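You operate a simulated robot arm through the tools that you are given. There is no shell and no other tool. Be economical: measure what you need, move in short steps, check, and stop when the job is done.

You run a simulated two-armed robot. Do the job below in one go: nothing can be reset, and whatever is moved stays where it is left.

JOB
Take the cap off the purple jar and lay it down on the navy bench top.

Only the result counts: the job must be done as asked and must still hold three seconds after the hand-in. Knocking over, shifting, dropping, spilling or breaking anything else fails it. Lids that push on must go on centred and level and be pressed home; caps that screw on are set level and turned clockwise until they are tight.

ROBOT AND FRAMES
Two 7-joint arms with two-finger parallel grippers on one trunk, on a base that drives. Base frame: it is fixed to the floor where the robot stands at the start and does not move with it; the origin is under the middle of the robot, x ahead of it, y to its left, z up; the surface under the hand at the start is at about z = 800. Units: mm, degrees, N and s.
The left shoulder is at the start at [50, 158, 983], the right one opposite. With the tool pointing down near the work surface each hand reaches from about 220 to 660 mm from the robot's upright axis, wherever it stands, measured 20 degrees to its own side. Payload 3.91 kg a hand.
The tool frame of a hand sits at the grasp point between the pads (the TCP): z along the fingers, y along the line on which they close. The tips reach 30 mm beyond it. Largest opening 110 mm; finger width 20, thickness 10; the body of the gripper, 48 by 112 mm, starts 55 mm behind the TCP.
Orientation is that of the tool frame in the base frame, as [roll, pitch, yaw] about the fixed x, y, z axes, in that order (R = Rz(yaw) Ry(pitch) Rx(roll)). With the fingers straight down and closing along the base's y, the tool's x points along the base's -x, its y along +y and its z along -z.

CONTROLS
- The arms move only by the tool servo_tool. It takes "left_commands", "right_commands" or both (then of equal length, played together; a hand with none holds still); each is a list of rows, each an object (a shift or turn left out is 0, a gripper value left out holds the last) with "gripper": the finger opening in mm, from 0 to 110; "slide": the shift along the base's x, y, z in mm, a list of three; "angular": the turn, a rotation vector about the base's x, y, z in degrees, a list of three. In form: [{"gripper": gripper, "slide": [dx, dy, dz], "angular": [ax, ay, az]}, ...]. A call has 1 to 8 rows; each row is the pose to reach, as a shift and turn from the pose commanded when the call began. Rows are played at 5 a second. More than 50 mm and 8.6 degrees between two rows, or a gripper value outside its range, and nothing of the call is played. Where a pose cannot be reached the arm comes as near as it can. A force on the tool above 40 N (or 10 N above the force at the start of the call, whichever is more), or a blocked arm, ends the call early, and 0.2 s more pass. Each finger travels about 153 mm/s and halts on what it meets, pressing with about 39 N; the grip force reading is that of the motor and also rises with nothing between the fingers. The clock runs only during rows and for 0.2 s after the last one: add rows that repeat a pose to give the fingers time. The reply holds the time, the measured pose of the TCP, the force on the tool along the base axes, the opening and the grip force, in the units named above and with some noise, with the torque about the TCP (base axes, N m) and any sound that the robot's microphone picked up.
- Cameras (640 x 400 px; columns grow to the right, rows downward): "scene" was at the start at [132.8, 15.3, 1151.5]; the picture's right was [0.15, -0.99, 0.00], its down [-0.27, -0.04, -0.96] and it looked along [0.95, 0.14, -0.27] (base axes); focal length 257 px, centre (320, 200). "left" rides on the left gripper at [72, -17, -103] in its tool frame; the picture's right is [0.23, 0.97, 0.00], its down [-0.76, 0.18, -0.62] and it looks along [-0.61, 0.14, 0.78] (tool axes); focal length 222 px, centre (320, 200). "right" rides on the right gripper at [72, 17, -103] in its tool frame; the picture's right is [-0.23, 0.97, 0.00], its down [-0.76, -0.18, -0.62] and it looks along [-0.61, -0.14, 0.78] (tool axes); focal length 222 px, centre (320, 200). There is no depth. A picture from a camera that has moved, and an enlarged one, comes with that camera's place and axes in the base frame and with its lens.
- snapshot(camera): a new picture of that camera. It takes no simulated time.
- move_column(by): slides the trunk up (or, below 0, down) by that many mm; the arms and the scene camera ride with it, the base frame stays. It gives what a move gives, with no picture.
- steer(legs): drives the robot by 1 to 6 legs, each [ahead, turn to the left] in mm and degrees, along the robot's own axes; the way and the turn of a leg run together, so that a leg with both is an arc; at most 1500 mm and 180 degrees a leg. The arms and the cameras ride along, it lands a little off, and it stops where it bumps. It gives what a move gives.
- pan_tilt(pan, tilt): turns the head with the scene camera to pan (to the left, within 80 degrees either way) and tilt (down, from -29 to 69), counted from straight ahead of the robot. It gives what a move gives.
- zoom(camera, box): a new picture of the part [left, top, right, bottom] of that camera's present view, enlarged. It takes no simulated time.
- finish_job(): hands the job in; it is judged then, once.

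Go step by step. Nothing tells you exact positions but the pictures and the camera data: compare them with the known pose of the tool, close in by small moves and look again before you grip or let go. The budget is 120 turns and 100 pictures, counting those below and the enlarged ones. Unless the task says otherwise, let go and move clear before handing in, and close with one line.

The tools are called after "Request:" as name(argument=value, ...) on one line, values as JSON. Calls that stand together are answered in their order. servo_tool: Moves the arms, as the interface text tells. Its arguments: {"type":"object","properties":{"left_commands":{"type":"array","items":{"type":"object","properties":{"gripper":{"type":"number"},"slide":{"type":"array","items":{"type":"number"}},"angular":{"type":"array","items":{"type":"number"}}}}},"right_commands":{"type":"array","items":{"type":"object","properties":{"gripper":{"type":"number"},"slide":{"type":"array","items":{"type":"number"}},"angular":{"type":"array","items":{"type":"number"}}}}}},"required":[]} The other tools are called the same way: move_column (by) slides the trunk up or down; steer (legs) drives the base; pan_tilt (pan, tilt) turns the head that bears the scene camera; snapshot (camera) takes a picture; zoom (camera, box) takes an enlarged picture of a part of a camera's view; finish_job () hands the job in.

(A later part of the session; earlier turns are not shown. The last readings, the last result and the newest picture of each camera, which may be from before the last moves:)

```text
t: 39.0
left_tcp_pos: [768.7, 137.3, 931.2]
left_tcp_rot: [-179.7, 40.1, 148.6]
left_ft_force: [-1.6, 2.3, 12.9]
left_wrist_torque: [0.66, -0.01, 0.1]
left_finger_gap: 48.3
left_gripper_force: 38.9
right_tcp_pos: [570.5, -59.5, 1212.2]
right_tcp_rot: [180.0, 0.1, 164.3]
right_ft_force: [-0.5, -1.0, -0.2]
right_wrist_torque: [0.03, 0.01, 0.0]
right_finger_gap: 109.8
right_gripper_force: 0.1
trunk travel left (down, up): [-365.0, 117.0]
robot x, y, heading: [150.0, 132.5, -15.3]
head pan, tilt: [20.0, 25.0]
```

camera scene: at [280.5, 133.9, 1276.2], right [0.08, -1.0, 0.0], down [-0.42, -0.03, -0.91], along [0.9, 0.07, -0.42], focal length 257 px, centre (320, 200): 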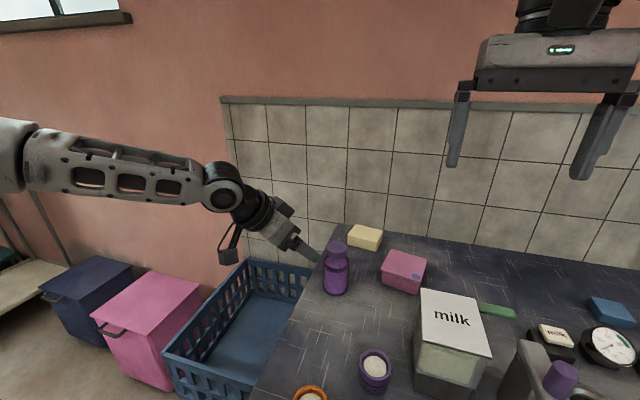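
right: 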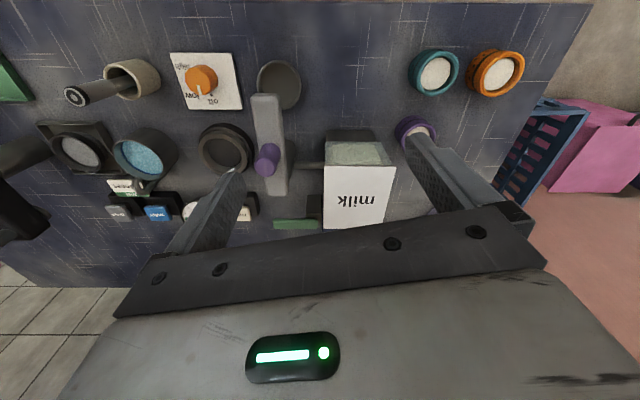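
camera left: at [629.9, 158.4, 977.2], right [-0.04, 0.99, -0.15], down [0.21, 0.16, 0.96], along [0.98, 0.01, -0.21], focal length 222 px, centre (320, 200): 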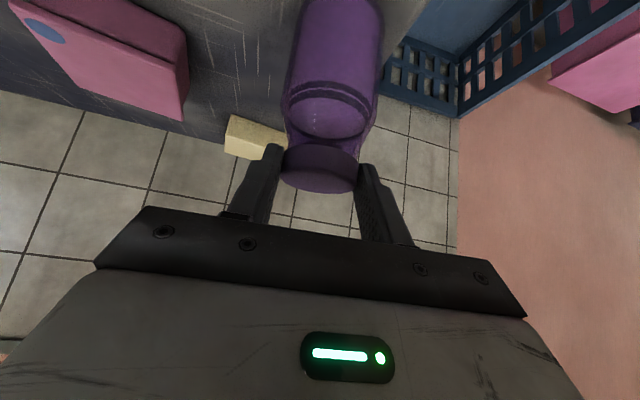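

The jar is standing again. I'll open, swing the hand clockwise around the cap to gain turning range, then regrip.

Request:
servo_tool(left_commands=[{"slide": [0, 0, 1]}, {"slide": [0, 0, 1.5], "gripper": 56}, {"slide": [0, 0, 1.5], "gripper": 85}, {"slide": [0, 0, 1.5], "gripper": 85}])

Request:
servo_tool(left_commands=[{"slide": [1.2, 1.7, 0], "angular": [0, 0, -8]}, {"slide": [2.7, 3.3, 0], "angular": [0, 0, -16]}, {"slide": [4.3, 4.6, 0], "angular": [0, 0, -24]}, {"slide": [6.2, 5.7, 0], "angular": [0, 0, -32]}, {"slide": [8.1, 6.5, 0], "angular": [0, 0, -40]}, {"slide": [10.2, 7.1, 0], "angular": [0, 0, -48]}, {"slide": [12.2, 7.3, 0], "angular": [0, 0, -56]}, {"slide": [12.2, 7.3, 0], "angular": [0, 0, -56]}])

Request:
snapshot(camera="left")

Request:
zoom(camera="scene", box=[260, 190, 420, 290])

```text
t: 40.0
left_tcp_pos: [768.3, 138.5, 930.6]
left_tcp_rot: [-179.6, 39.9, 148.5]
left_ft_force: [-0.5, 0.0, 0.2]
left_wrist_torque: [-0.04, -0.01, -0.03]
left_finger_gap: 84.9
left_gripper_force: 0.1
right_tcp_pos: [570.0, -60.7, 1211.8]
right_tcp_rot: [-180.0, 0.1, 164.3]
right_ft_force: [1.1, 0.5, 0.9]
right_wrist_torque: [0.02, -0.01, -0.01]
right_finger_gap: 110.2
right_gripper_force: 0.0
trunk travel left (down, up): [-365.0, 117.0]
robot x, y, heading: [148.7, 137.1, -15.7]
head pan, tilt: [20.0, 25.0]
```

```text
t: 41.8
left_tcp_pos: [753.1, 154.0, 953.0]
left_tcp_rot: [-179.6, 39.7, 92.3]
left_ft_force: [0.1, 0.4, -0.3]
left_wrist_torque: [0.0, 0.01, 0.04]
left_finger_gap: 85.3
left_gripper_force: 0.1
left hand out of reach, approached as far as the arm can: row 5, 6, 7, 8
right_tcp_pos: [572.2, -60.2, 1209.9]
right_tcp_rot: [-179.9, 0.0, 164.3]
right_ft_force: [-1.1, -0.5, -0.3]
right_wrist_torque: [0.0, -0.02, 0.01]
right_finger_gap: 110.0
right_gripper_force: 0.2
trunk travel left (down, up): [-365.0, 117.0]
robot x, y, heading: [146.8, 136.2, -15.4]
head pan, tilt: [20.0, 25.0]
```

```text
66 pictures are left
camera left: at [730.6, 274.3, 986.3], right [0.97, 0.21, -0.15], down [0.19, -0.18, 0.97], along [0.18, -0.96, -0.21], focal length 222 px, centre (320, 200)
```

left: 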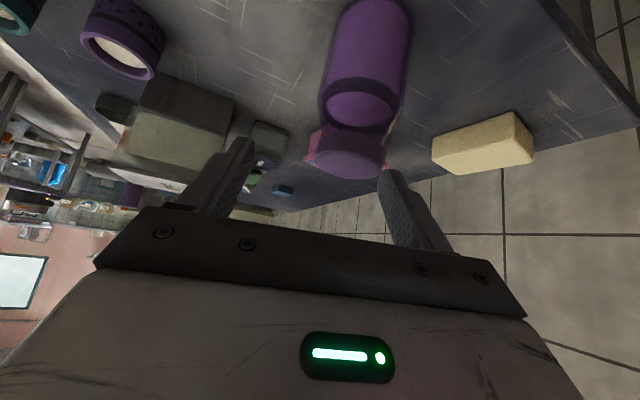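

```text
4.00 times, centred on (340, 240) of scene
camera zoom: at [280.8, 133.8, 1276.1], right [0.08, -1.0, 0.0], down [-0.42, -0.03, -0.91], along [0.9, 0.07, -0.42], focal length 1027 px, centre (240, 40)
```

zoom: 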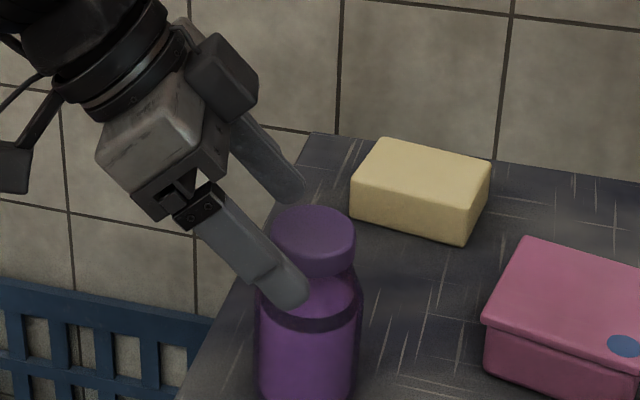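

The jar is upright and back near its spot. The range here is poor, so before turning I'll back the hand off and look down to measure how close the base can really get to the bench.

Request:
servo_tool(left_commands=[{"slide": [-5, 25, 30]}, {"slide": [-15, 50, 60]}, {"slide": [-25, 70, 90]}, {"slide": [-25, 70, 90]}])

Request:
pan_tilt(pan=8, tilt=65)

Request:
snapshot(camera="scene")

```text
t: 42.8
left_tcp_pos: [729.0, 224.4, 1040.9]
left_tcp_rot: [-179.7, 39.8, 92.5]
left_ft_force: [-0.6, 0.3, 0.0]
left_wrist_torque: [0.0, 0.0, -0.03]
left_finger_gap: 84.9
left_gripper_force: 0.1
right_tcp_pos: [572.2, -61.3, 1210.8]
right_tcp_rot: [-179.9, 0.0, 164.2]
right_ft_force: [-0.4, -0.4, -0.1]
right_wrist_torque: [0.02, 0.01, -0.03]
right_finger_gap: 110.2
right_gripper_force: 0.0
trunk travel left (down, up): [-365.0, 117.0]
robot x, y, heading: [148.2, 135.3, -15.7]
head pan, tilt: [20.0, 25.0]
```

```text
t: 43.9
left_tcp_pos: [729.9, 225.5, 1041.8]
left_tcp_rot: [-179.6, 39.8, 92.5]
left_ft_force: [0.5, 0.5, 0.9]
left_wrist_torque: [-0.01, -0.01, 0.0]
left_finger_gap: 84.8
left_gripper_force: 0.1
right_tcp_pos: [571.1, -60.1, 1211.7]
right_tcp_rot: [179.9, 0.0, 164.2]
right_ft_force: [-0.1, 0.3, 0.1]
right_wrist_torque: [-0.01, 0.0, -0.02]
right_finger_gap: 109.7
right_gripper_force: 0.0
trunk travel left (down, up): [-365.0, 117.0]
robot x, y, heading: [152.1, 135.2, -15.9]
head pan, tilt: [8.0, 65.0]
```

```text
64 pictures are left
camera scene: at [249.0, 118.8, 1220.5], right [-0.13, -0.99, 0.0], down [-0.9, 0.12, -0.42], along [0.42, -0.06, -0.91], focal length 257 px, centre (320, 200)
```

scene: 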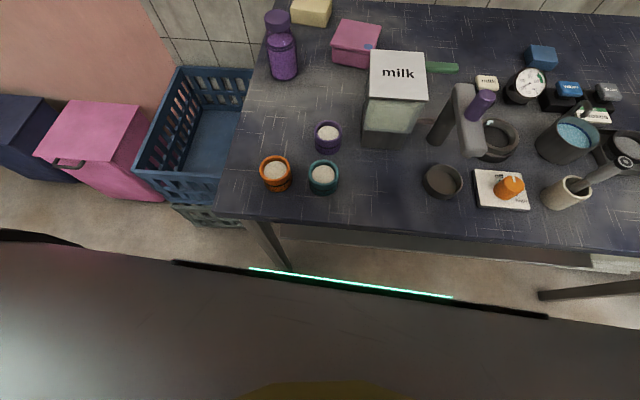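

The lit strip stays fixed in the picture, so it's part of the torso above the bench and not the base. I'll turn the left wrist camera back toward the robot to see the true base clearance.

Request:
servo_tool(left_commands=[{"slide": [-20, 20, 0], "angular": [8, 0.3, 0]}, {"slide": [-40, 40, 0], "angular": [16, 0.6, 0]}, {"slide": [-60, 60, 0], "angular": [24, 0.9, 0]}, {"slide": [-80, 80, 0], "angular": [32, 1.2, 0]}, {"slide": [-90, 90, 0], "angular": [39.8, 1.5, 0]}, {"slide": [-90, 90, 0], "angular": [39.8, 1.5, 0]}])

Request:
servo_tool(left_commands=[{"angular": [0, 0, -8]}, {"angular": [0, 0, -16]}, {"angular": [0, 0, -24]}, {"angular": [0, 0, -32]}, {"angular": [0, 0, -40]}, {"angular": [0, 0, -48]}, {"angular": [0, 0, -56]}, {"angular": [0, 0, -64]}])

Request:
snapshot(camera="left")

```text
t: 45.3
left_tcp_pos: [637.7, 315.5, 1042.6]
left_tcp_rot: [-179.8, -0.1, 92.4]
left_ft_force: [-0.1, 0.3, 0.2]
left_wrist_torque: [0.01, 0.03, 0.01]
left_finger_gap: 85.0
left_gripper_force: 0.0
right_tcp_pos: [572.1, -60.2, 1211.0]
right_tcp_rot: [-180.0, 0.0, 164.3]
right_ft_force: [-0.4, 0.1, 0.1]
right_wrist_torque: [-0.02, -0.04, -0.01]
right_finger_gap: 110.0
right_gripper_force: 0.2
trunk travel left (down, up): [-365.0, 117.0]
robot x, y, heading: [148.5, 135.3, -15.8]
head pan, tilt: [8.0, 65.0]
```

```text
t: 47.1
left_tcp_pos: [637.2, 314.1, 1041.1]
left_tcp_rot: [-179.8, -0.1, 28.2]
left_ft_force: [-0.1, -0.1, 0.2]
left_wrist_torque: [-0.03, 0.0, 0.0]
left_finger_gap: 85.1
left_gripper_force: 0.0
right_tcp_pos: [571.9, -60.1, 1210.1]
right_tcp_rot: [-180.0, 0.0, 164.2]
right_ft_force: [0.2, 0.4, -0.9]
right_wrist_torque: [-0.02, 0.03, 0.03]
right_finger_gap: 110.3
right_gripper_force: 0.0
trunk travel left (down, up): [-365.0, 117.0]
robot x, y, heading: [150.0, 133.7, -16.0]
head pan, tilt: [8.0, 65.0]
```

```text
63 pictures are left
camera left: at [693.1, 362.9, 1146.0], right [0.66, -0.75, 0.0], down [-0.59, -0.52, 0.62], along [-0.47, -0.41, -0.78], focal length 222 px, centre (320, 200)
```

left: 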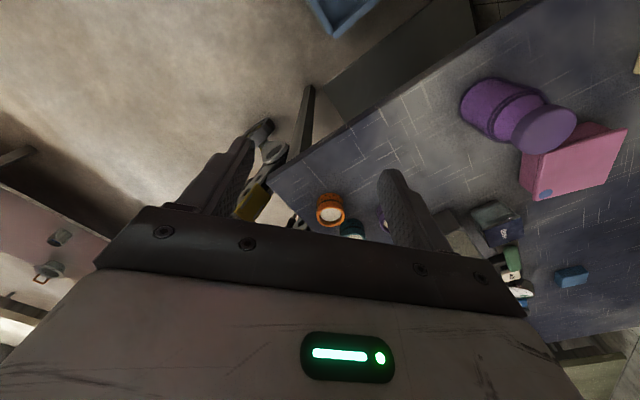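

Request:
zoom(camera="left", box=[180, 60, 380, 240])

```text
2.22 times, centred on (280, 150) of left
camera zoom: at [693.1, 362.9, 1146.0], right [0.66, -0.75, 0.0], down [-0.59, -0.52, 0.62], along [-0.47, -0.41, -0.78], focal length 494 px, centre (409, 311)
```

zoom: 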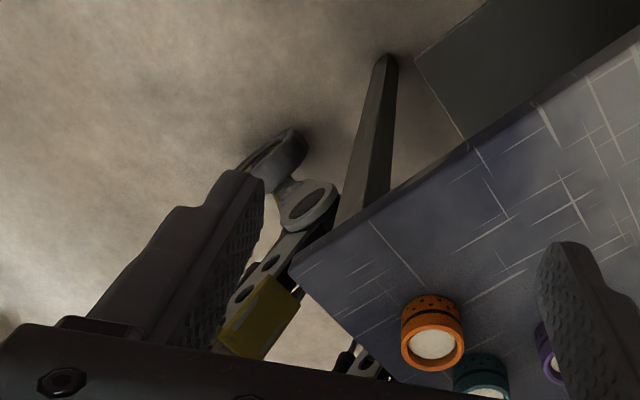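

The base is narrow with its wheel pod well behind the bench leg, so there's room. I'll drive 80 mm further ahead with the hands high.

Request:
steer(legs=[[45, 0]])

Request:
steer(legs=[[40, 0]])

Request:
snapshot(camera="left")

Request:
snapshot(camera="scene")

```text
t: 48.0
left_tcp_pos: [668.5, 300.9, 1041.7]
left_tcp_rot: [-179.8, -0.2, 28.3]
left_ft_force: [-0.6, 0.0, 1.0]
left_wrist_torque: [0.03, -0.05, 0.0]
left_finger_gap: 84.8
left_gripper_force: 0.1
right_tcp_pos: [600.7, -72.9, 1210.8]
right_tcp_rot: [179.9, 0.0, 164.2]
right_ft_force: [-0.5, -0.9, -0.4]
right_wrist_torque: [0.02, -0.02, -0.02]
right_finger_gap: 110.0
right_gripper_force: 0.0
trunk travel left (down, up): [-365.0, 117.0]
robot x, y, heading: [179.8, 115.5, -16.2]
head pan, tilt: [8.0, 65.0]
stopped in leg 1: the robot was blocked; the commanded pose is now the measured one
```

```text
t: 48.8
left_tcp_pos: [668.9, 301.4, 1041.6]
left_tcp_rot: [-179.7, 0.0, 28.5]
left_ft_force: [1.1, 0.0, 1.3]
left_wrist_torque: [0.01, -0.01, -0.04]
left_finger_gap: 85.1
left_gripper_force: 0.1
right_tcp_pos: [603.7, -73.7, 1210.5]
right_tcp_rot: [-179.9, 0.0, 164.4]
right_ft_force: [-0.5, 0.5, -0.9]
right_wrist_torque: [0.02, 0.03, 0.0]
right_finger_gap: 110.0
right_gripper_force: 0.1
trunk travel left (down, up): [-365.0, 117.0]
robot x, y, heading: [184.3, 118.3, -15.8]
head pan, tilt: [8.0, 65.0]
stopped in leg 1: the robot was blocked; the commanded pose is now the measured one
```

```text
61 pictures are left
camera left: at [724.4, 349.3, 1144.9], right [0.66, -0.75, 0.0], down [-0.58, -0.52, 0.62], along [-0.47, -0.41, -0.78], focal length 222 px, centre (320, 200)
```

left: 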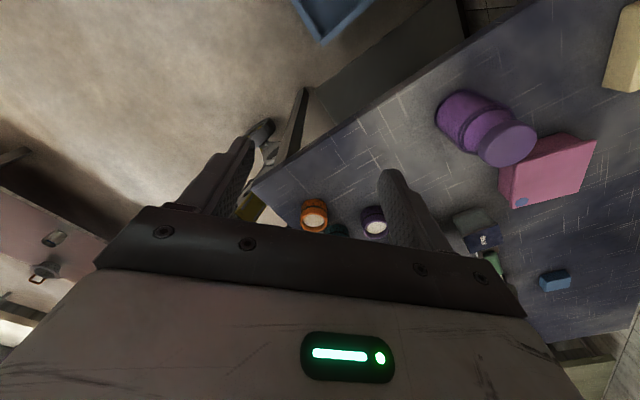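

```text
60 pictures are left
camera scene: at [278.9, 100.1, 1220.5], right [-0.14, -0.99, 0.0], down [-0.9, 0.12, -0.42], along [0.42, -0.06, -0.91], focal length 257 px, centre (320, 200)
```

scene: 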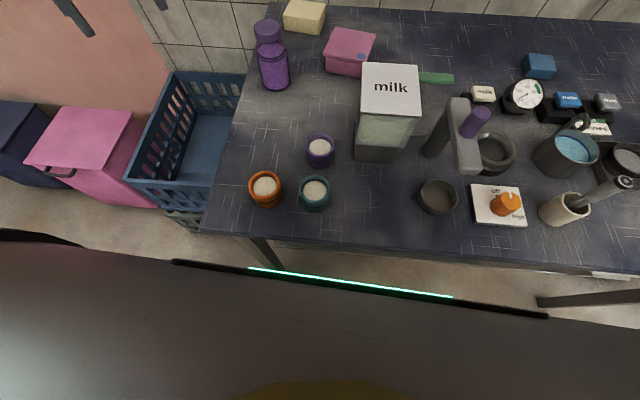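

Blocked after about 33 mm; objects still stand as before. That gain should be enough, so I'll re-aim the hand: yaw to about 85°, then tilt 40° and come to a pre-grasp near the jar.

Request:
servo_tool(left_commands=[{"slide": [8, -8, 0], "angular": [0, 0, 7]}, {"slide": [16, -16, 0], "angular": [0, 0, 14]}, {"slide": [24, -24, 0], "angular": [0, 0, 21]}, {"slide": [32, -32, 0], "angular": [0, 0, 28]}, {"slide": [40, -40, 0], "angular": [0, 0, 35]}, {"slide": [48, -48, 0], "angular": [0, 0, 42]}, {"slide": [56, -56, 0], "angular": [0, 0, 49]}, {"slide": [60, -60, 0], "angular": [0, 0, 57]}])

Request:
servo_tool(left_commands=[{"slide": [10, -8, -8], "angular": [-8, -0.7, 0]}, {"slide": [20, -16, -16], "angular": [-16, -1.4, 0]}, {"slide": [30, -24, -24], "angular": [-24, -2.1, 0]}, {"slide": [40, -32, -32], "angular": [-32, -2.8, 0]}, {"slide": [50, -40, -40], "angular": [-40, -3.5, 0]}, {"slide": [57, -48, -50], "angular": [-40, -3.5, 0]}, {"slide": [57, -48, -50], "angular": [-40, -3.5, 0]}])

Request:
snapshot(camera="left")

Request:
pan_tilt(pan=20, tilt=30)

Request:
snapshot(camera="scene")

```text
t: 50.6
left_tcp_pos: [729.8, 240.3, 1042.0]
left_tcp_rot: [-179.8, 0.0, 85.6]
left_ft_force: [-0.1, 0.1, 0.2]
left_wrist_torque: [-0.02, -0.02, 0.0]
left_finger_gap: 85.1
left_gripper_force: 0.2
right_tcp_pos: [602.9, -73.0, 1209.2]
right_tcp_rot: [-179.9, 0.0, 164.5]
right_ft_force: [0.2, -0.3, -0.6]
right_wrist_torque: [0.01, -0.01, 0.0]
right_finger_gap: 109.9
right_gripper_force: 0.2
trunk travel left (down, up): [-365.0, 117.0]
robot x, y, heading: [178.0, 116.6, -15.8]
head pan, tilt: [8.0, 65.0]
```

```text
t: 52.2
left_tcp_pos: [785.4, 193.3, 990.3]
left_tcp_rot: [172.2, 39.5, 82.8]
left_ft_force: [0.9, -0.6, -1.0]
left_wrist_torque: [0.0, -0.03, 0.01]
left_finger_gap: 85.0
left_gripper_force: 0.0
right_tcp_pos: [602.5, -73.3, 1209.9]
right_tcp_rot: [-179.8, 0.0, 164.5]
right_ft_force: [0.3, -1.2, 0.4]
right_wrist_torque: [0.06, 0.01, -0.02]
right_finger_gap: 110.4
right_gripper_force: 0.0
trunk travel left (down, up): [-365.0, 117.0]
robot x, y, heading: [178.5, 117.2, -16.0]
head pan, tilt: [8.0, 65.0]
```

```text
59 pictures are left
camera left: at [770.3, 315.4, 1022.2], right [0.99, 0.13, -0.04], down [0.07, -0.19, 0.98], along [0.12, -0.97, -0.2], focal length 222 px, centre (320, 200)
```

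left: 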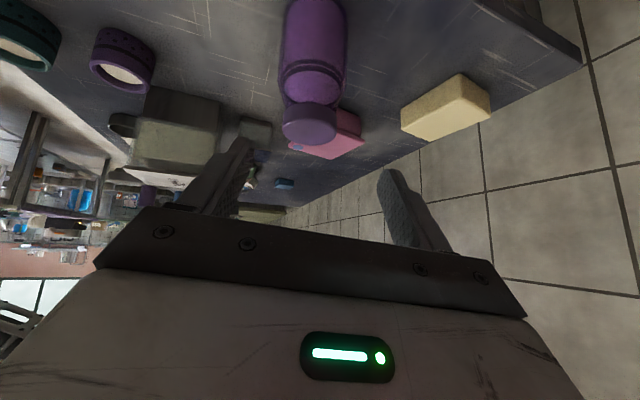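

```text
t: 53.2
left_tcp_pos: [785.7, 194.7, 990.9]
left_tcp_rot: [172.3, 39.5, 82.5]
left_ft_force: [0.3, 0.0, 0.1]
left_wrist_torque: [0.0, 0.02, 0.02]
left_finger_gap: 85.0
left_gripper_force: 0.1
right_tcp_pos: [603.2, -74.3, 1211.5]
right_tcp_rot: [-179.9, 0.0, 164.5]
right_ft_force: [-1.6, 0.2, 0.5]
right_wrist_torque: [-0.03, -0.05, 0.01]
right_finger_gap: 110.0
right_gripper_force: 0.1
trunk travel left (down, up): [-365.0, 117.0]
robot x, y, heading: [177.0, 118.4, -15.5]
head pan, tilt: [20.0, 30.0]
```

```text
58 pictures are left
camera scene: at [309.0, 115.0, 1268.1], right [0.07, -1.0, 0.0], down [-0.5, -0.04, -0.87], along [0.86, 0.06, -0.5], focal length 257 px, centre (320, 200)
```

scene: 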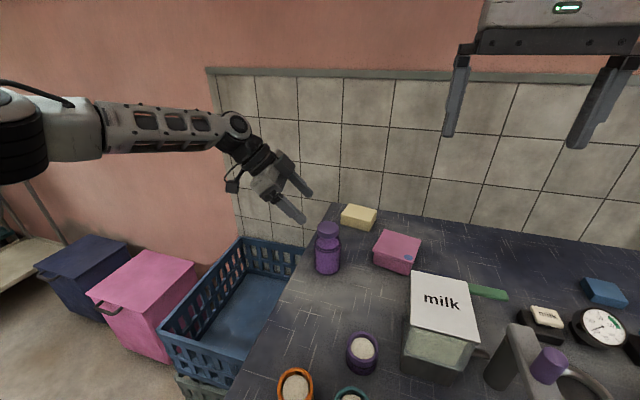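

Roll is about 8° off from my tilt axis, so I'll correct that at this stand-off. The cap still reads at about [780, 130].

Request:
servo_tool(left_commands=[{"angular": [0, 6.2, -2.2]}, {"angular": [0, 6.2, -2.2]}])

```text
t: 53.8
left_tcp_pos: [785.7, 193.5, 991.2]
left_tcp_rot: [-179.6, 40.1, 85.6]
left_ft_force: [-0.8, 0.3, 0.6]
left_wrist_torque: [0.03, 0.02, 0.01]
left_finger_gap: 85.1
left_gripper_force: 0.0
right_tcp_pos: [602.5, -73.3, 1210.2]
right_tcp_rot: [-179.9, 0.0, 164.5]
right_ft_force: [0.4, -0.8, -0.5]
right_wrist_torque: [0.01, 0.02, 0.01]
right_finger_gap: 110.0
right_gripper_force: 0.1
trunk travel left (down, up): [-365.0, 117.0]
robot x, y, heading: [177.5, 118.6, -15.8]
head pan, tilt: [20.0, 30.0]
```

Orientation is now clean. I'll advance most of the way and check.

Request:
servo_tool(left_commands=[{"slide": [-3, -15, -19]}, {"slide": [-4, -30, -38]}, {"slide": [-4, -30, -38]}])

Request:
snapshot(camera="left")

Request:
zoom(camera="scene", box=[260, 180, 400, 290])

```text
t: 54.6
left_tcp_pos: [776.0, 164.3, 956.5]
left_tcp_rot: [-179.7, 40.1, 85.6]
left_ft_force: [0.3, -0.9, 0.7]
left_wrist_torque: [0.0, -0.02, -0.02]
left_finger_gap: 84.8
left_gripper_force: 0.2
left hand out of reach, approached as far as the arm can: row 2, 3
right_tcp_pos: [602.5, -73.5, 1210.9]
right_tcp_rot: [-180.0, 0.1, 164.5]
right_ft_force: [1.1, 0.2, -0.3]
right_wrist_torque: [0.0, 0.03, 0.04]
right_finger_gap: 110.0
right_gripper_force: 0.1
trunk travel left (down, up): [-365.0, 117.0]
robot x, y, heading: [182.6, 121.0, -15.9]
head pan, tilt: [20.0, 30.0]
```

```text
57 pictures are left
camera left: at [768.4, 286.5, 989.5], right [0.98, 0.1, -0.15], down [0.17, -0.2, 0.97], along [0.06, -0.98, -0.21], focal length 222 px, centre (320, 200)
```

left: 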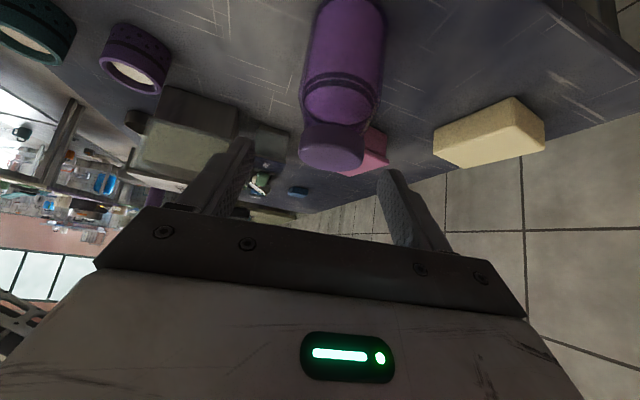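

```text
3.64 times, centred on (330, 235) of scene
camera zoom: at [309.1, 114.9, 1268.1], right [0.07, -1.0, 0.0], down [-0.5, -0.04, -0.87], along [0.86, 0.06, -0.5], focal length 933 px, centre (284, 73)
```

zoom: 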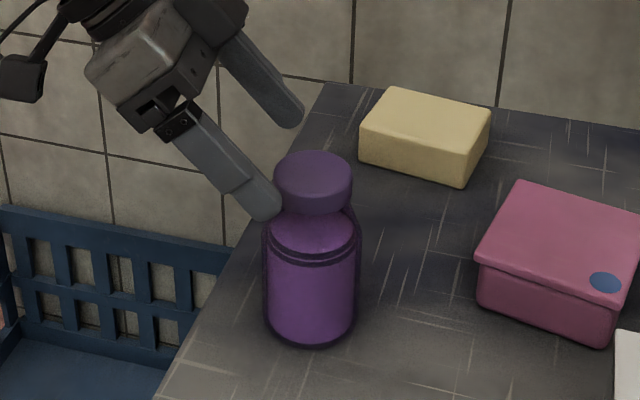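

Yaw 85° is just past reach. I'll use yaw 100° instead, then advance onto the cap.

Request:
servo_tool(left_commands=[{"slide": [-1, 0, 0], "angular": [0, 0, 7]}, {"slide": [-1.5, 0, -2], "angular": [0, 0, 14.4]}, {"slide": [0, -9, -13], "angular": [0, 0, 14.4]}, {"slide": [1.8, -19, -26], "angular": [0, 0, 14.4]}, {"slide": [1.8, -19, -26], "angular": [0, 0, 14.4]}])

Request:
snapshot(camera="left")

Request:
zoom(camera="scene", box=[260, 180, 400, 290])

```text
t: 55.8
left_tcp_pos: [777.6, 147.5, 930.3]
left_tcp_rot: [-179.7, 40.1, 100.0]
left_ft_force: [0.5, 0.2, 0.9]
left_wrist_torque: [0.0, 0.03, 0.01]
left_finger_gap: 85.0
left_gripper_force: 0.0
right_tcp_pos: [603.1, -74.1, 1210.1]
right_tcp_rot: [-179.9, 0.1, 164.5]
right_ft_force: [-0.2, -0.4, -0.7]
right_wrist_torque: [0.03, 0.0, 0.0]
right_finger_gap: 110.3
right_gripper_force: 0.1
trunk travel left (down, up): [-365.0, 117.0]
robot x, y, heading: [178.1, 113.7, -15.9]
head pan, tilt: [20.0, 30.0]
```

```text
55 pictures are left
camera left: at [739.3, 262.6, 963.6], right [0.93, 0.34, -0.15], down [0.21, -0.15, 0.97], along [0.3, -0.93, -0.21], focal length 222 px, centre (320, 200)
```

left: 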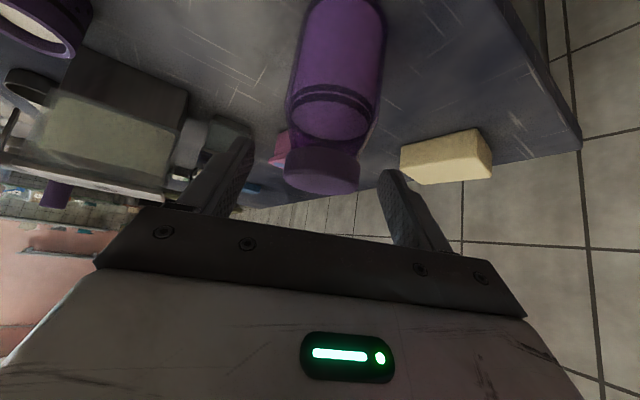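

```text
3.64 times, centred on (330, 235) of scene
camera zoom: at [309.0, 115.0, 1268.2], right [0.07, -1.0, 0.0], down [-0.5, -0.04, -0.87], along [0.86, 0.06, -0.5], focal length 933 px, centre (284, 73)
```

zoom: 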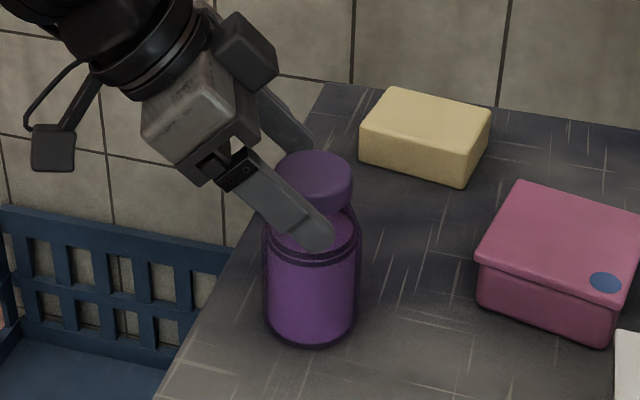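

Aligned at yaw 100°. I'll grip, then press down a bit so the jar base stays put.

Request:
servo_tool(left_commands=[{"gripper": 58}, {"gripper": 50}, {"gripper": 44}, {"gripper": 38}, {"gripper": 38}])

Request:
servo_tool(left_commands=[{"slide": [0, 0, -1.5]}, {"slide": [0, 0, -3]}, {"slide": [0, 0, -4]}, {"slide": [0, 0, -4]}])

```text
t: 57.0
left_tcp_pos: [777.7, 147.2, 930.7]
left_tcp_rot: [-179.8, 40.0, 100.1]
left_ft_force: [0.6, 0.5, 1.2]
left_wrist_torque: [0.02, -0.05, 0.0]
left_finger_gap: 47.1
left_gripper_force: 39.6
right_tcp_pos: [603.4, -73.4, 1209.5]
right_tcp_rot: [-179.9, 0.0, 164.5]
right_ft_force: [0.3, 0.1, 0.0]
right_wrist_torque: [0.0, 0.01, -0.01]
right_finger_gap: 110.0
right_gripper_force: 0.0
trunk travel left (down, up): [-365.0, 117.0]
robot x, y, heading: [179.6, 119.3, -15.9]
head pan, tilt: [20.0, 30.0]
heard: snap
```

```text
t: 58.0
left_tcp_pos: [777.1, 145.0, 931.1]
left_tcp_rot: [179.8, 40.4, 99.8]
left_ft_force: [-1.9, 5.8, 23.4]
left_wrist_torque: [-0.33, -0.07, -0.09]
left_finger_gap: 47.2
left_gripper_force: 39.2
right_tcp_pos: [600.3, -72.6, 1212.0]
right_tcp_rot: [-179.9, 0.1, 164.6]
right_ft_force: [1.1, 0.3, -1.1]
right_wrist_torque: [0.02, 0.03, 0.04]
right_finger_gap: 110.2
right_gripper_force: 0.1
trunk travel left (down, up): [-365.0, 117.0]
robot x, y, heading: [181.4, 115.3, -15.8]
head pan, tilt: [20.0, 30.0]
```

I heard a "snap" while closing, so this may be a snap-fit cap. I'll look closely before doing more.

Request:
zoom(camera="left", box=[240, 80, 400, 220])

Request:
zoom(camera="scene", box=[300, 205, 360, 285])

```text
2.86 times, centred on (320, 150) of left
camera zoom: at [739.2, 262.0, 962.8], right [0.93, 0.34, -0.15], down [0.2, -0.14, 0.97], along [0.31, -0.93, -0.2], focal length 635 px, centre (320, 343)
```

zoom: 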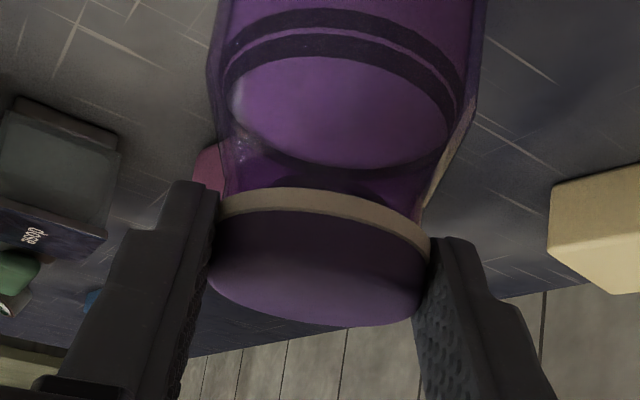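

```text
5.00 times, centred on (330, 245) of scene
camera zoom: at [306.5, 115.6, 1268.7], right [0.07, -1.0, 0.0], down [-0.5, -0.04, -0.87], along [0.86, 0.06, -0.5], focal length 1284 px, centre (270, -25)
```

zoom: 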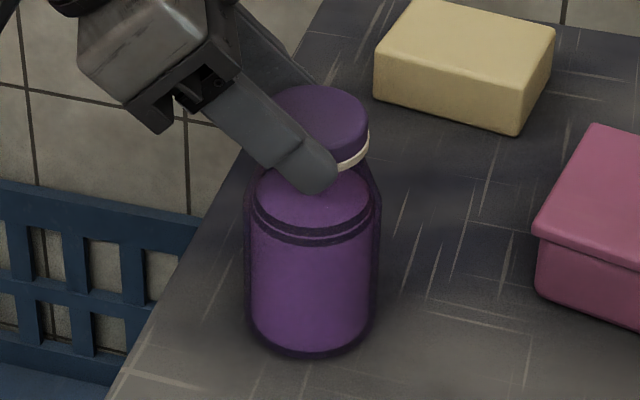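

A beige ring now shows under the cap, so the squeeze seems to have unlatched it. I'll release the down pressure and lift slowly, watching the load.

Request:
servo_tool(left_commands=[{"slide": [0, 0, 2]}, {"slide": [0, 0, 4]}, {"slide": [0, 0, 6]}, {"slide": [0, 0, 8]}, {"slide": [0, 0, 8]}])

Request:
zoom(camera="left", box=[240, 80, 400, 220])

Request:
zoom(camera="scene", box=[300, 205, 360, 285])

```text
t: 59.2
left_tcp_pos: [776.7, 145.2, 934.4]
left_tcp_rot: [-179.5, 40.1, 100.0]
left_ft_force: [-0.4, 0.2, -0.1]
left_wrist_torque: [0.04, 0.01, -0.05]
left_finger_gap: 46.6
left_gripper_force: 39.5
right_tcp_pos: [602.5, -73.6, 1210.6]
right_tcp_rot: [-179.8, 0.0, 164.5]
right_ft_force: [-0.1, 0.8, 0.3]
right_wrist_torque: [0.01, 0.02, 0.01]
right_finger_gap: 110.2
right_gripper_force: 0.0
trunk travel left (down, up): [-365.0, 117.0]
robot x, y, heading: [181.4, 115.3, -15.9]
head pan, tilt: [20.0, 30.0]
```

```text
2.86 times, centred on (320, 150) of left
camera zoom: at [739.6, 261.5, 967.0], right [0.93, 0.34, -0.15], down [0.21, -0.15, 0.97], along [0.3, -0.93, -0.21], focal length 635 px, centre (320, 343)
```

zoom: 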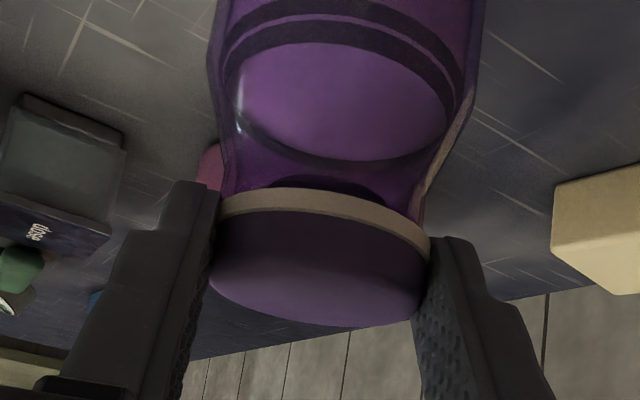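

```text
5.00 times, centred on (330, 245) of scene
camera zoom: at [308.9, 115.0, 1268.1], right [0.07, -1.0, 0.0], down [-0.5, -0.04, -0.87], along [0.86, 0.06, -0.5], focal length 1284 px, centre (270, -25)
```

zoom: 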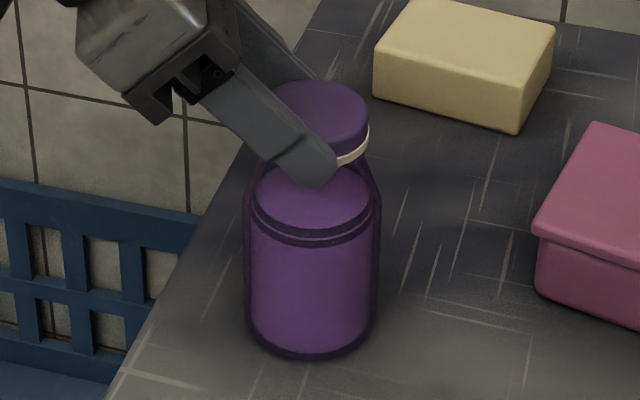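

The cap is rising while the jar stays down, with no load. I'll lift straight up.

Request:
servo_tool(left_commands=[{"slide": [0, 0, 8]}, {"slide": [0, 0, 16]}, {"slide": [0, 0, 26]}, {"slide": [0, 0, 40]}, {"slide": [0, 0, 50]}, {"slide": [0, 0, 50]}])

Request:
snapshot(camera="left")

Request:
snapshot(camera="scene")

```text
t: 60.6
left_tcp_pos: [778.4, 145.4, 987.1]
left_tcp_rot: [-179.7, 40.1, 100.0]
left_ft_force: [-0.2, 0.9, 0.6]
left_wrist_torque: [0.01, 0.05, 0.01]
left_finger_gap: 46.8
left_gripper_force: 39.1
right_tcp_pos: [602.6, -73.9, 1209.7]
right_tcp_rot: [-179.9, 0.0, 164.6]
right_ft_force: [-0.5, 1.1, -0.4]
right_wrist_torque: [0.01, 0.02, 0.0]
right_finger_gap: 110.0
right_gripper_force: 0.0
trunk travel left (down, up): [-365.0, 117.0]
robot x, y, heading: [180.0, 119.6, -15.7]
head pan, tilt: [20.0, 30.0]
```

```text
49 pictures are left
camera left: at [740.6, 261.5, 1018.5], right [0.93, 0.34, -0.15], down [0.21, -0.15, 0.97], along [0.3, -0.93, -0.21], focal length 222 px, centre (320, 200)
```

left: 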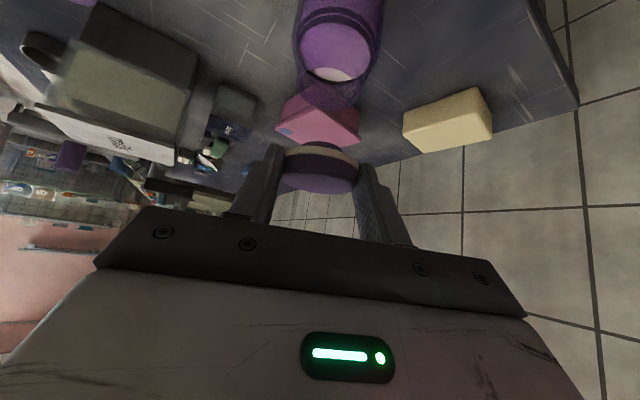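

```text
48 pictures are left
camera scene: at [309.1, 115.0, 1268.1], right [0.07, -1.0, 0.0], down [-0.5, -0.04, -0.87], along [0.86, 0.06, -0.5], focal length 257 px, centre (320, 200)
```

scene: 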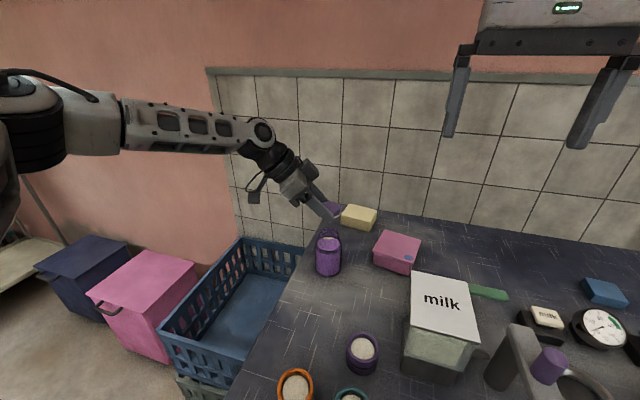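

The cap is off and the jar stands. I'll carry the cap to the clear area around [650, 140], keeping it level, and stop above the bench to look.

Request:
servo_tool(left_commands=[{"slide": [-25, 2, 5]}, {"slide": [-55, 4, 5]}, {"slide": [-90, 7, 5]}, {"slide": [-125, 10, 5]}, {"slide": [-128, 10, -30]}, {"slide": [-128, 10, -70]}, {"slide": [-128, 10, -105]}, {"slide": [-128, 10, -105]}])

Request:
snapshot(camera="left")

Request:
snapshot(camera="scene")

```text
t: 62.4
left_tcp_pos: [649.9, 157.2, 879.1]
left_tcp_rot: [-179.8, 40.1, 99.9]
left_ft_force: [0.3, 0.5, 0.1]
left_wrist_torque: [-0.01, -0.03, -0.01]
left_finger_gap: 46.7
left_gripper_force: 38.6
right_tcp_pos: [603.2, -73.3, 1210.0]
right_tcp_rot: [-179.8, 0.0, 164.5]
right_ft_force: [-0.8, -0.5, -0.3]
right_wrist_torque: [-0.01, -0.01, -0.01]
right_finger_gap: 110.1
right_gripper_force: 0.0
trunk travel left (down, up): [-365.0, 117.0]
robot x, y, heading: [175.5, 118.1, -15.9]
head pan, tilt: [20.0, 30.0]
```

```text
47 pictures are left
camera left: at [613.0, 273.1, 911.9], right [0.93, 0.34, -0.15], down [0.21, -0.15, 0.97], along [0.3, -0.93, -0.21], focal length 222 px, centre (320, 200)
```

left: 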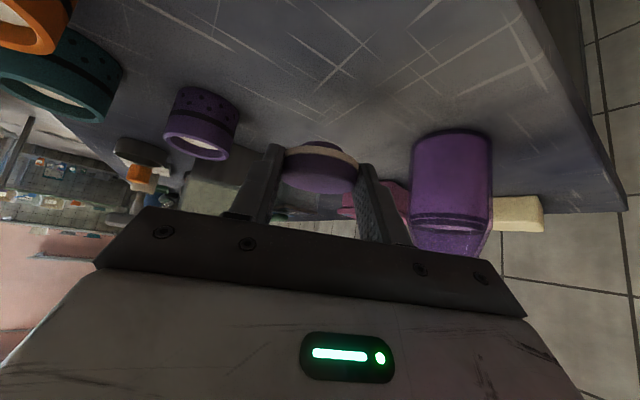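

```text
46 pictures are left
camera scene: at [309.1, 115.1, 1268.2], right [0.07, -1.0, 0.0], down [-0.5, -0.04, -0.87], along [0.86, 0.06, -0.5], focal length 257 px, centre (320, 200)
```

scene: 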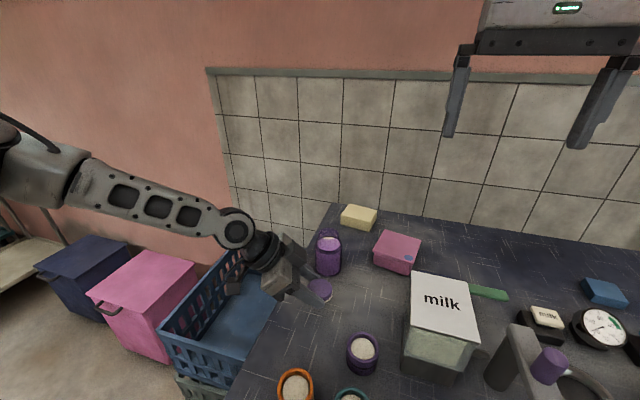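

The spot is clear. I'll lower in small steps until contact.

Request:
servo_tool(left_commands=[{"slide": [0, 0, -15]}, {"slide": [0, 0, -30]}, {"slide": [0, 0, -38]}, {"slide": [0, 0, -41]}, {"slide": [0, 0, -44]}, {"slide": [0, 0, -44]}])

Request:
zoom(camera="left", box=[220, 80, 420, 220])

Request:
zoom(camera="scene", box=[260, 250, 380, 350])

```text
t: 63.8
left_tcp_pos: [650.2, 156.4, 836.2]
left_tcp_rot: [-179.7, 39.9, 99.9]
left_ft_force: [-0.6, 0.1, -0.2]
left_wrist_torque: [0.04, -0.01, -0.03]
left_finger_gap: 46.5
left_gripper_force: 38.9
right_tcp_pos: [603.5, -72.9, 1209.7]
right_tcp_rot: [-179.8, -0.1, 164.5]
right_ft_force: [0.9, -0.4, 0.1]
right_wrist_torque: [0.02, -0.01, 0.02]
right_finger_gap: 109.9
right_gripper_force: 0.0
trunk travel left (down, up): [-365.0, 117.0]
robot x, y, heading: [180.1, 117.9, -15.8]
head pan, tilt: [20.0, 30.0]
```

```text
2.86 times, centred on (320, 150) of left
camera zoom: at [612.4, 272.5, 869.4], right [0.93, 0.34, -0.15], down [0.21, -0.15, 0.97], along [0.3, -0.93, -0.21], focal length 635 px, centre (320, 343)
```

zoom: 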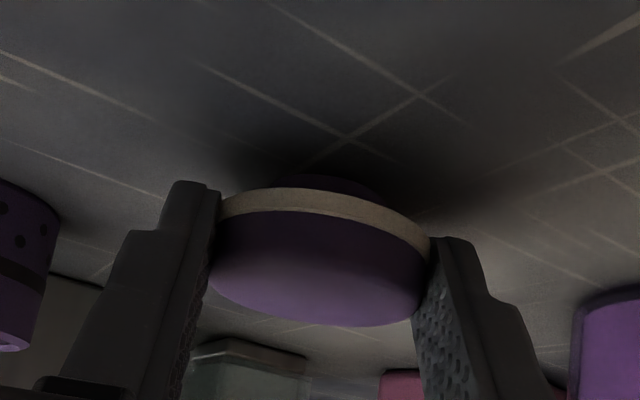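

```text
4.00 times, centred on (320, 300) of scene
camera zoom: at [309.1, 115.0, 1268.1], right [0.07, -1.0, 0.0], down [-0.5, -0.04, -0.87], along [0.86, 0.06, -0.5], focal length 1027 px, centre (320, -200)
```

zoom: 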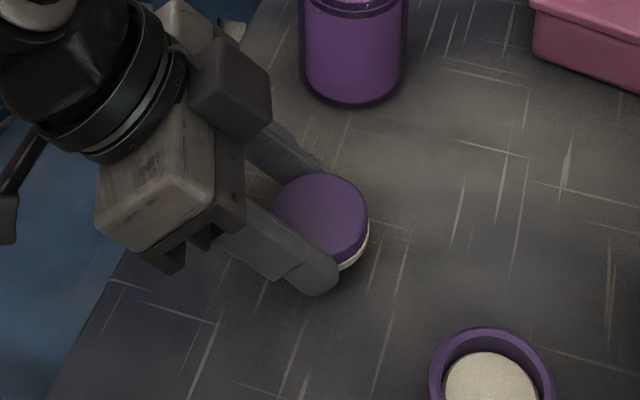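

A small plug sticks out below the band, and there's no contact yet. I'll keep lowering in small increments.

Request:
servo_tool(left_commands=[{"slide": [0, 0, -1]}, {"slide": [0, 0, -2]}, {"slide": [0, 0, -3]}, {"slide": [0, 0, -3]}])

Request:
servo_tool(left_commands=[{"slide": [0, 0, -1]}, {"slide": [0, 0, -2]}, {"slide": [0, 0, -2]}])

```text
t: 64.8
left_tcp_pos: [648.9, 156.3, 835.0]
left_tcp_rot: [-179.8, 40.0, 99.9]
left_ft_force: [-0.2, 0.5, 0.4]
left_wrist_torque: [0.02, 0.02, 0.01]
left_finger_gap: 46.9
left_gripper_force: 38.7
left hand out of reach, approached as far as the arm can: row 3, 4
right_tcp_pos: [603.0, -73.9, 1210.8]
right_tcp_rot: [-179.9, 0.0, 164.5]
right_ft_force: [0.6, 0.0, -0.4]
right_wrist_torque: [-0.03, -0.01, 0.01]
right_finger_gap: 110.2
right_gripper_force: 0.1
trunk travel left (down, up): [-365.0, 117.0]
robot x, y, heading: [180.7, 116.2, -15.9]
head pan, tilt: [20.0, 30.0]
```

```text
t: 65.6
left_tcp_pos: [648.5, 156.2, 836.6]
left_tcp_rot: [-179.7, 40.0, 100.0]
left_ft_force: [-0.2, 0.3, 0.2]
left_wrist_torque: [0.04, -0.04, -0.03]
left_finger_gap: 46.7
left_gripper_force: 39.0
right_tcp_pos: [603.3, -73.4, 1210.5]
right_tcp_rot: [-179.9, 0.0, 164.6]
right_ft_force: [-0.1, 0.2, 0.0]
right_wrist_torque: [0.0, -0.03, 0.03]
right_finger_gap: 110.1
right_gripper_force: 0.1
trunk travel left (down, up): [-365.0, 117.0]
robot x, y, heading: [180.9, 119.0, -15.7]
head pan, tilt: [20.0, 30.0]
```

The arm can't go lower in this posture, so I'll use the trunk for the last few millimetres.

Request:
move_column(by=-3)

Request:
move_column(by=-2)

```text
t: 66.1
left_tcp_pos: [647.9, 156.3, 832.8]
left_tcp_rot: [-179.6, 40.0, 100.0]
left_ft_force: [-0.4, -0.1, 0.4]
left_wrist_torque: [0.02, -0.03, -0.02]
left_finger_gap: 46.7
left_gripper_force: 39.7
right_tcp_pos: [603.0, -74.4, 1207.3]
right_tcp_rot: [-179.9, -0.1, 164.5]
right_ft_force: [-0.3, -0.1, 0.5]
right_wrist_torque: [-0.01, 0.03, 0.0]
right_finger_gap: 110.1
right_gripper_force: 0.1
trunk travel left (down, up): [-362.0, 120.0]
robot x, y, heading: [180.2, 117.6, -15.8]
head pan, tilt: [20.0, 30.0]
```

```text
t: 66.6
left_tcp_pos: [647.4, 156.6, 830.8]
left_tcp_rot: [-179.6, 40.0, 99.9]
left_ft_force: [-0.2, 1.0, -0.1]
left_wrist_torque: [-0.02, 0.01, 0.04]
left_finger_gap: 46.8
left_gripper_force: 38.8
right_tcp_pos: [602.6, -72.8, 1205.3]
right_tcp_rot: [-179.9, 0.1, 164.5]
right_ft_force: [0.1, -0.6, 0.1]
right_wrist_torque: [0.0, -0.05, 0.01]
right_finger_gap: 109.8
right_gripper_force: 0.0
trunk travel left (down, up): [-360.0, 122.0]
robot x, y, heading: [179.9, 121.5, -15.8]
head pan, tilt: [20.0, 30.0]
```

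Request:
zoom(camera="left", box=[220, 80, 420, 220])

Request:
move_column(by=-1.5)

Request:
move_column(by=-1.5)

```text
2.86 times, centred on (320, 150) of left
camera zoom: at [611.0, 273.1, 863.9], right [0.93, 0.34, -0.15], down [0.21, -0.15, 0.97], along [0.3, -0.93, -0.21], focal length 635 px, centre (320, 343)
```

zoom: 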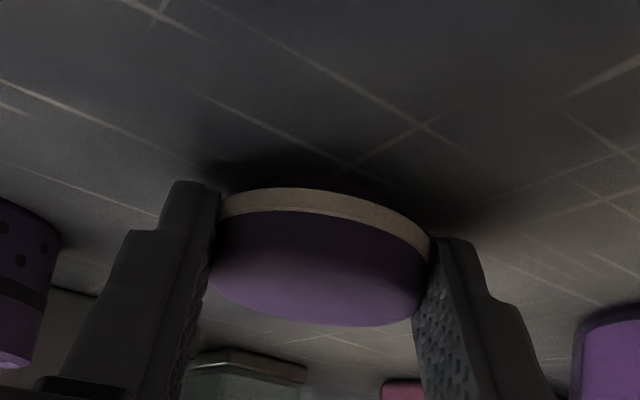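

```text
t: 67.2
left_tcp_pos: [649.2, 155.7, 830.9]
left_tcp_rot: [-179.8, 40.0, 99.9]
left_ft_force: [-0.8, 2.3, 8.2]
left_wrist_torque: [-0.06, -0.04, -0.03]
left_finger_gap: 47.2
left_gripper_force: 38.7
right_tcp_pos: [601.9, -73.4, 1204.2]
right_tcp_rot: [-179.9, 0.1, 164.5]
right_ft_force: [1.1, 0.8, -0.1]
right_wrist_torque: [-0.01, 0.01, 0.0]
right_finger_gap: 110.0
right_gripper_force: 0.2
trunk travel left (down, up): [-358.0, 124.0]
robot x, y, heading: [180.2, 114.1, -15.8]
head pan, tilt: [20.0, 30.0]
```

```text
t: 67.7
left_tcp_pos: [648.5, 156.6, 830.6]
left_tcp_rot: [179.9, 40.2, 99.8]
left_ft_force: [-0.4, 3.0, 19.2]
left_wrist_torque: [-0.17, -0.02, 0.04]
left_finger_gap: 46.7
left_gripper_force: 39.3
right_tcp_pos: [601.3, -74.3, 1202.7]
right_tcp_rot: [-179.9, 0.1, 164.4]
right_ft_force: [0.4, 0.1, -0.1]
right_wrist_torque: [0.03, 0.01, -0.01]
right_finger_gap: 110.1
right_gripper_force: 0.0
trunk travel left (down, up): [-357.0, 125.0]
robot x, y, heading: [179.4, 115.9, -15.9]
head pan, tilt: [20.0, 30.0]
```

Contact is made (19 N). I'll ease back up about 2.5 mm, then open slowly.

Request:
move_column(by=2.5)

Request:
servo_tool(left_commands=[{"gripper": 52}, {"gripper": 58}, {"gripper": 80}, {"gripper": 90}, {"gripper": 90}])

Request:
zoom(camera="left", box=[220, 80, 420, 220])

Request:
zoom(camera="scene", box=[260, 250, 380, 350])

```text
t: 68.2
left_tcp_pos: [648.8, 156.7, 830.0]
left_tcp_rot: [-179.8, 40.1, 100.0]
left_ft_force: [3.5, -3.1, 8.5]
left_wrist_torque: [-0.24, -0.11, 0.04]
left_finger_gap: 47.0
left_gripper_force: 39.1
right_tcp_pos: [602.7, -74.8, 1204.1]
right_tcp_rot: [-179.9, 0.0, 164.5]
right_ft_force: [-0.5, -0.5, 0.0]
right_wrist_torque: [-0.03, 0.02, -0.01]
right_finger_gap: 110.0
right_gripper_force: 0.1
trunk travel left (down, up): [-360.0, 123.0]
robot x, y, heading: [176.6, 117.7, -15.9]
head pan, tilt: [20.0, 30.0]
```

```text
t: 69.4
left_tcp_pos: [648.5, 156.8, 830.8]
left_tcp_rot: [-179.7, 40.0, 100.0]
left_ft_force: [0.1, -0.1, 0.3]
left_wrist_torque: [0.01, -0.03, 0.0]
left_finger_gap: 89.9
left_gripper_force: 0.0
right_tcp_pos: [602.7, -73.6, 1205.2]
right_tcp_rot: [-179.9, 0.0, 164.6]
right_ft_force: [0.8, 0.0, -0.2]
right_wrist_torque: [0.01, 0.01, 0.01]
right_finger_gap: 109.8
right_gripper_force: 0.1
trunk travel left (down, up): [-360.0, 123.0]
robot x, y, heading: [178.1, 121.9, -15.7]
head pan, tilt: [20.0, 30.0]
```

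```text
2.86 times, centred on (320, 150) of left
camera zoom: at [611.0, 273.1, 863.3], right [0.93, 0.34, -0.15], down [0.21, -0.15, 0.97], along [0.3, -0.93, -0.21], focal length 635 px, centre (320, 343)
```

zoom: 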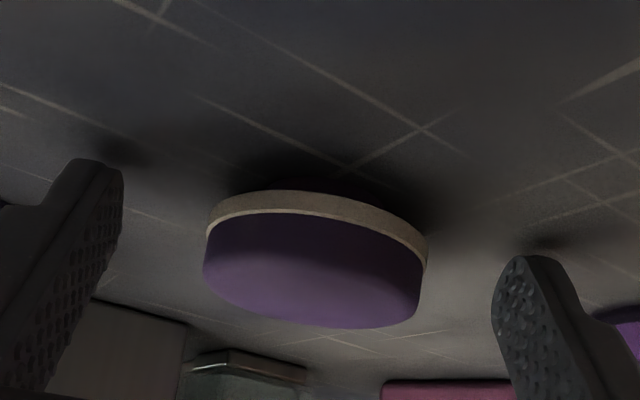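

```text
4.00 times, centred on (320, 300) of scene
camera zoom: at [309.0, 115.0, 1262.6], right [0.07, -1.0, 0.0], down [-0.5, -0.04, -0.87], along [0.86, 0.06, -0.5], focal length 1027 px, centre (320, -200)
```

zoom: 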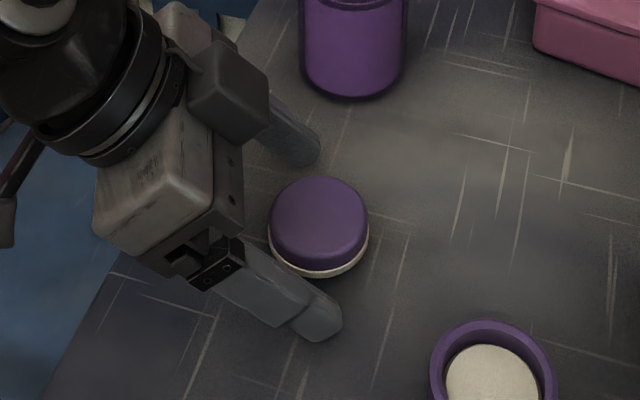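

The cap is resting on the bench, clear of the fingers. I'll back the hand out along the tool axis.

Request:
servo_tool(left_commands=[{"slide": [-3, 16, 20]}, {"slide": [-7, 38, 46]}, {"slide": [-10, 60, 80]}, {"slide": [-10, 70, 120]}, {"slide": [-10, 75, 160]}, {"slide": [-10, 75, 160]}])

Request:
snapshot(camera="scene")

Request:
zoom(camera="scene", box=[240, 200, 460, 340])

```text
t: 70.8
left_tcp_pos: [638.2, 230.9, 991.5]
left_tcp_rot: [-179.7, 40.1, 100.0]
left_ft_force: [0.5, -1.4, -0.3]
left_wrist_torque: [0.05, -0.02, 0.01]
left_finger_gap: 90.0
left_gripper_force: 0.0
right_tcp_pos: [603.4, -73.9, 1204.1]
right_tcp_rot: [-179.9, 0.0, 164.5]
right_ft_force: [-0.6, 0.5, -0.2]
right_wrist_torque: [0.02, 0.04, -0.01]
right_finger_gap: 110.1
right_gripper_force: 0.0
trunk travel left (down, up): [-360.0, 123.0]
robot x, y, heading: [182.0, 115.9, -15.8]
head pan, tilt: [20.0, 30.0]
```

```text
40 pictures are left
camera scene: at [309.1, 115.0, 1262.6], right [0.07, -1.0, 0.0], down [-0.5, -0.04, -0.87], along [0.86, 0.06, -0.5], focal length 257 px, centre (320, 200)
```

scene: 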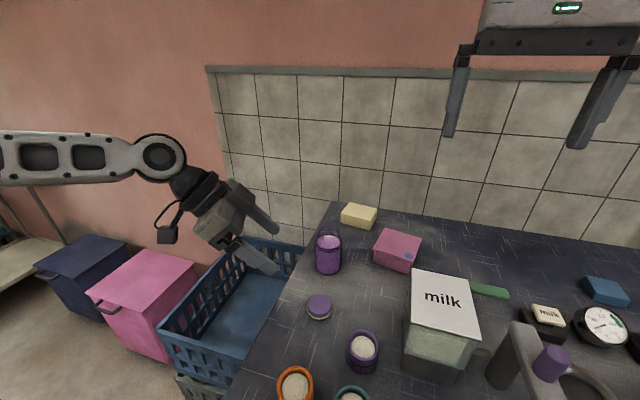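

```text
2.86 times, centred on (350, 270) of scene
camera zoom: at [309.1, 115.0, 1262.6], right [0.07, -1.0, 0.0], down [-0.5, -0.04, -0.87], along [0.86, 0.06, -0.5], focal length 733 px, centre (234, 0)
```

zoom: 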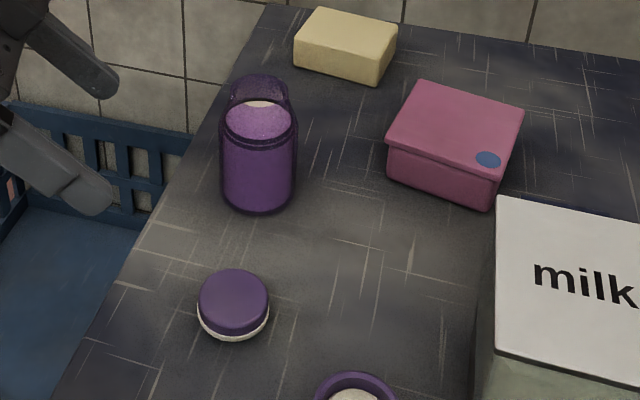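

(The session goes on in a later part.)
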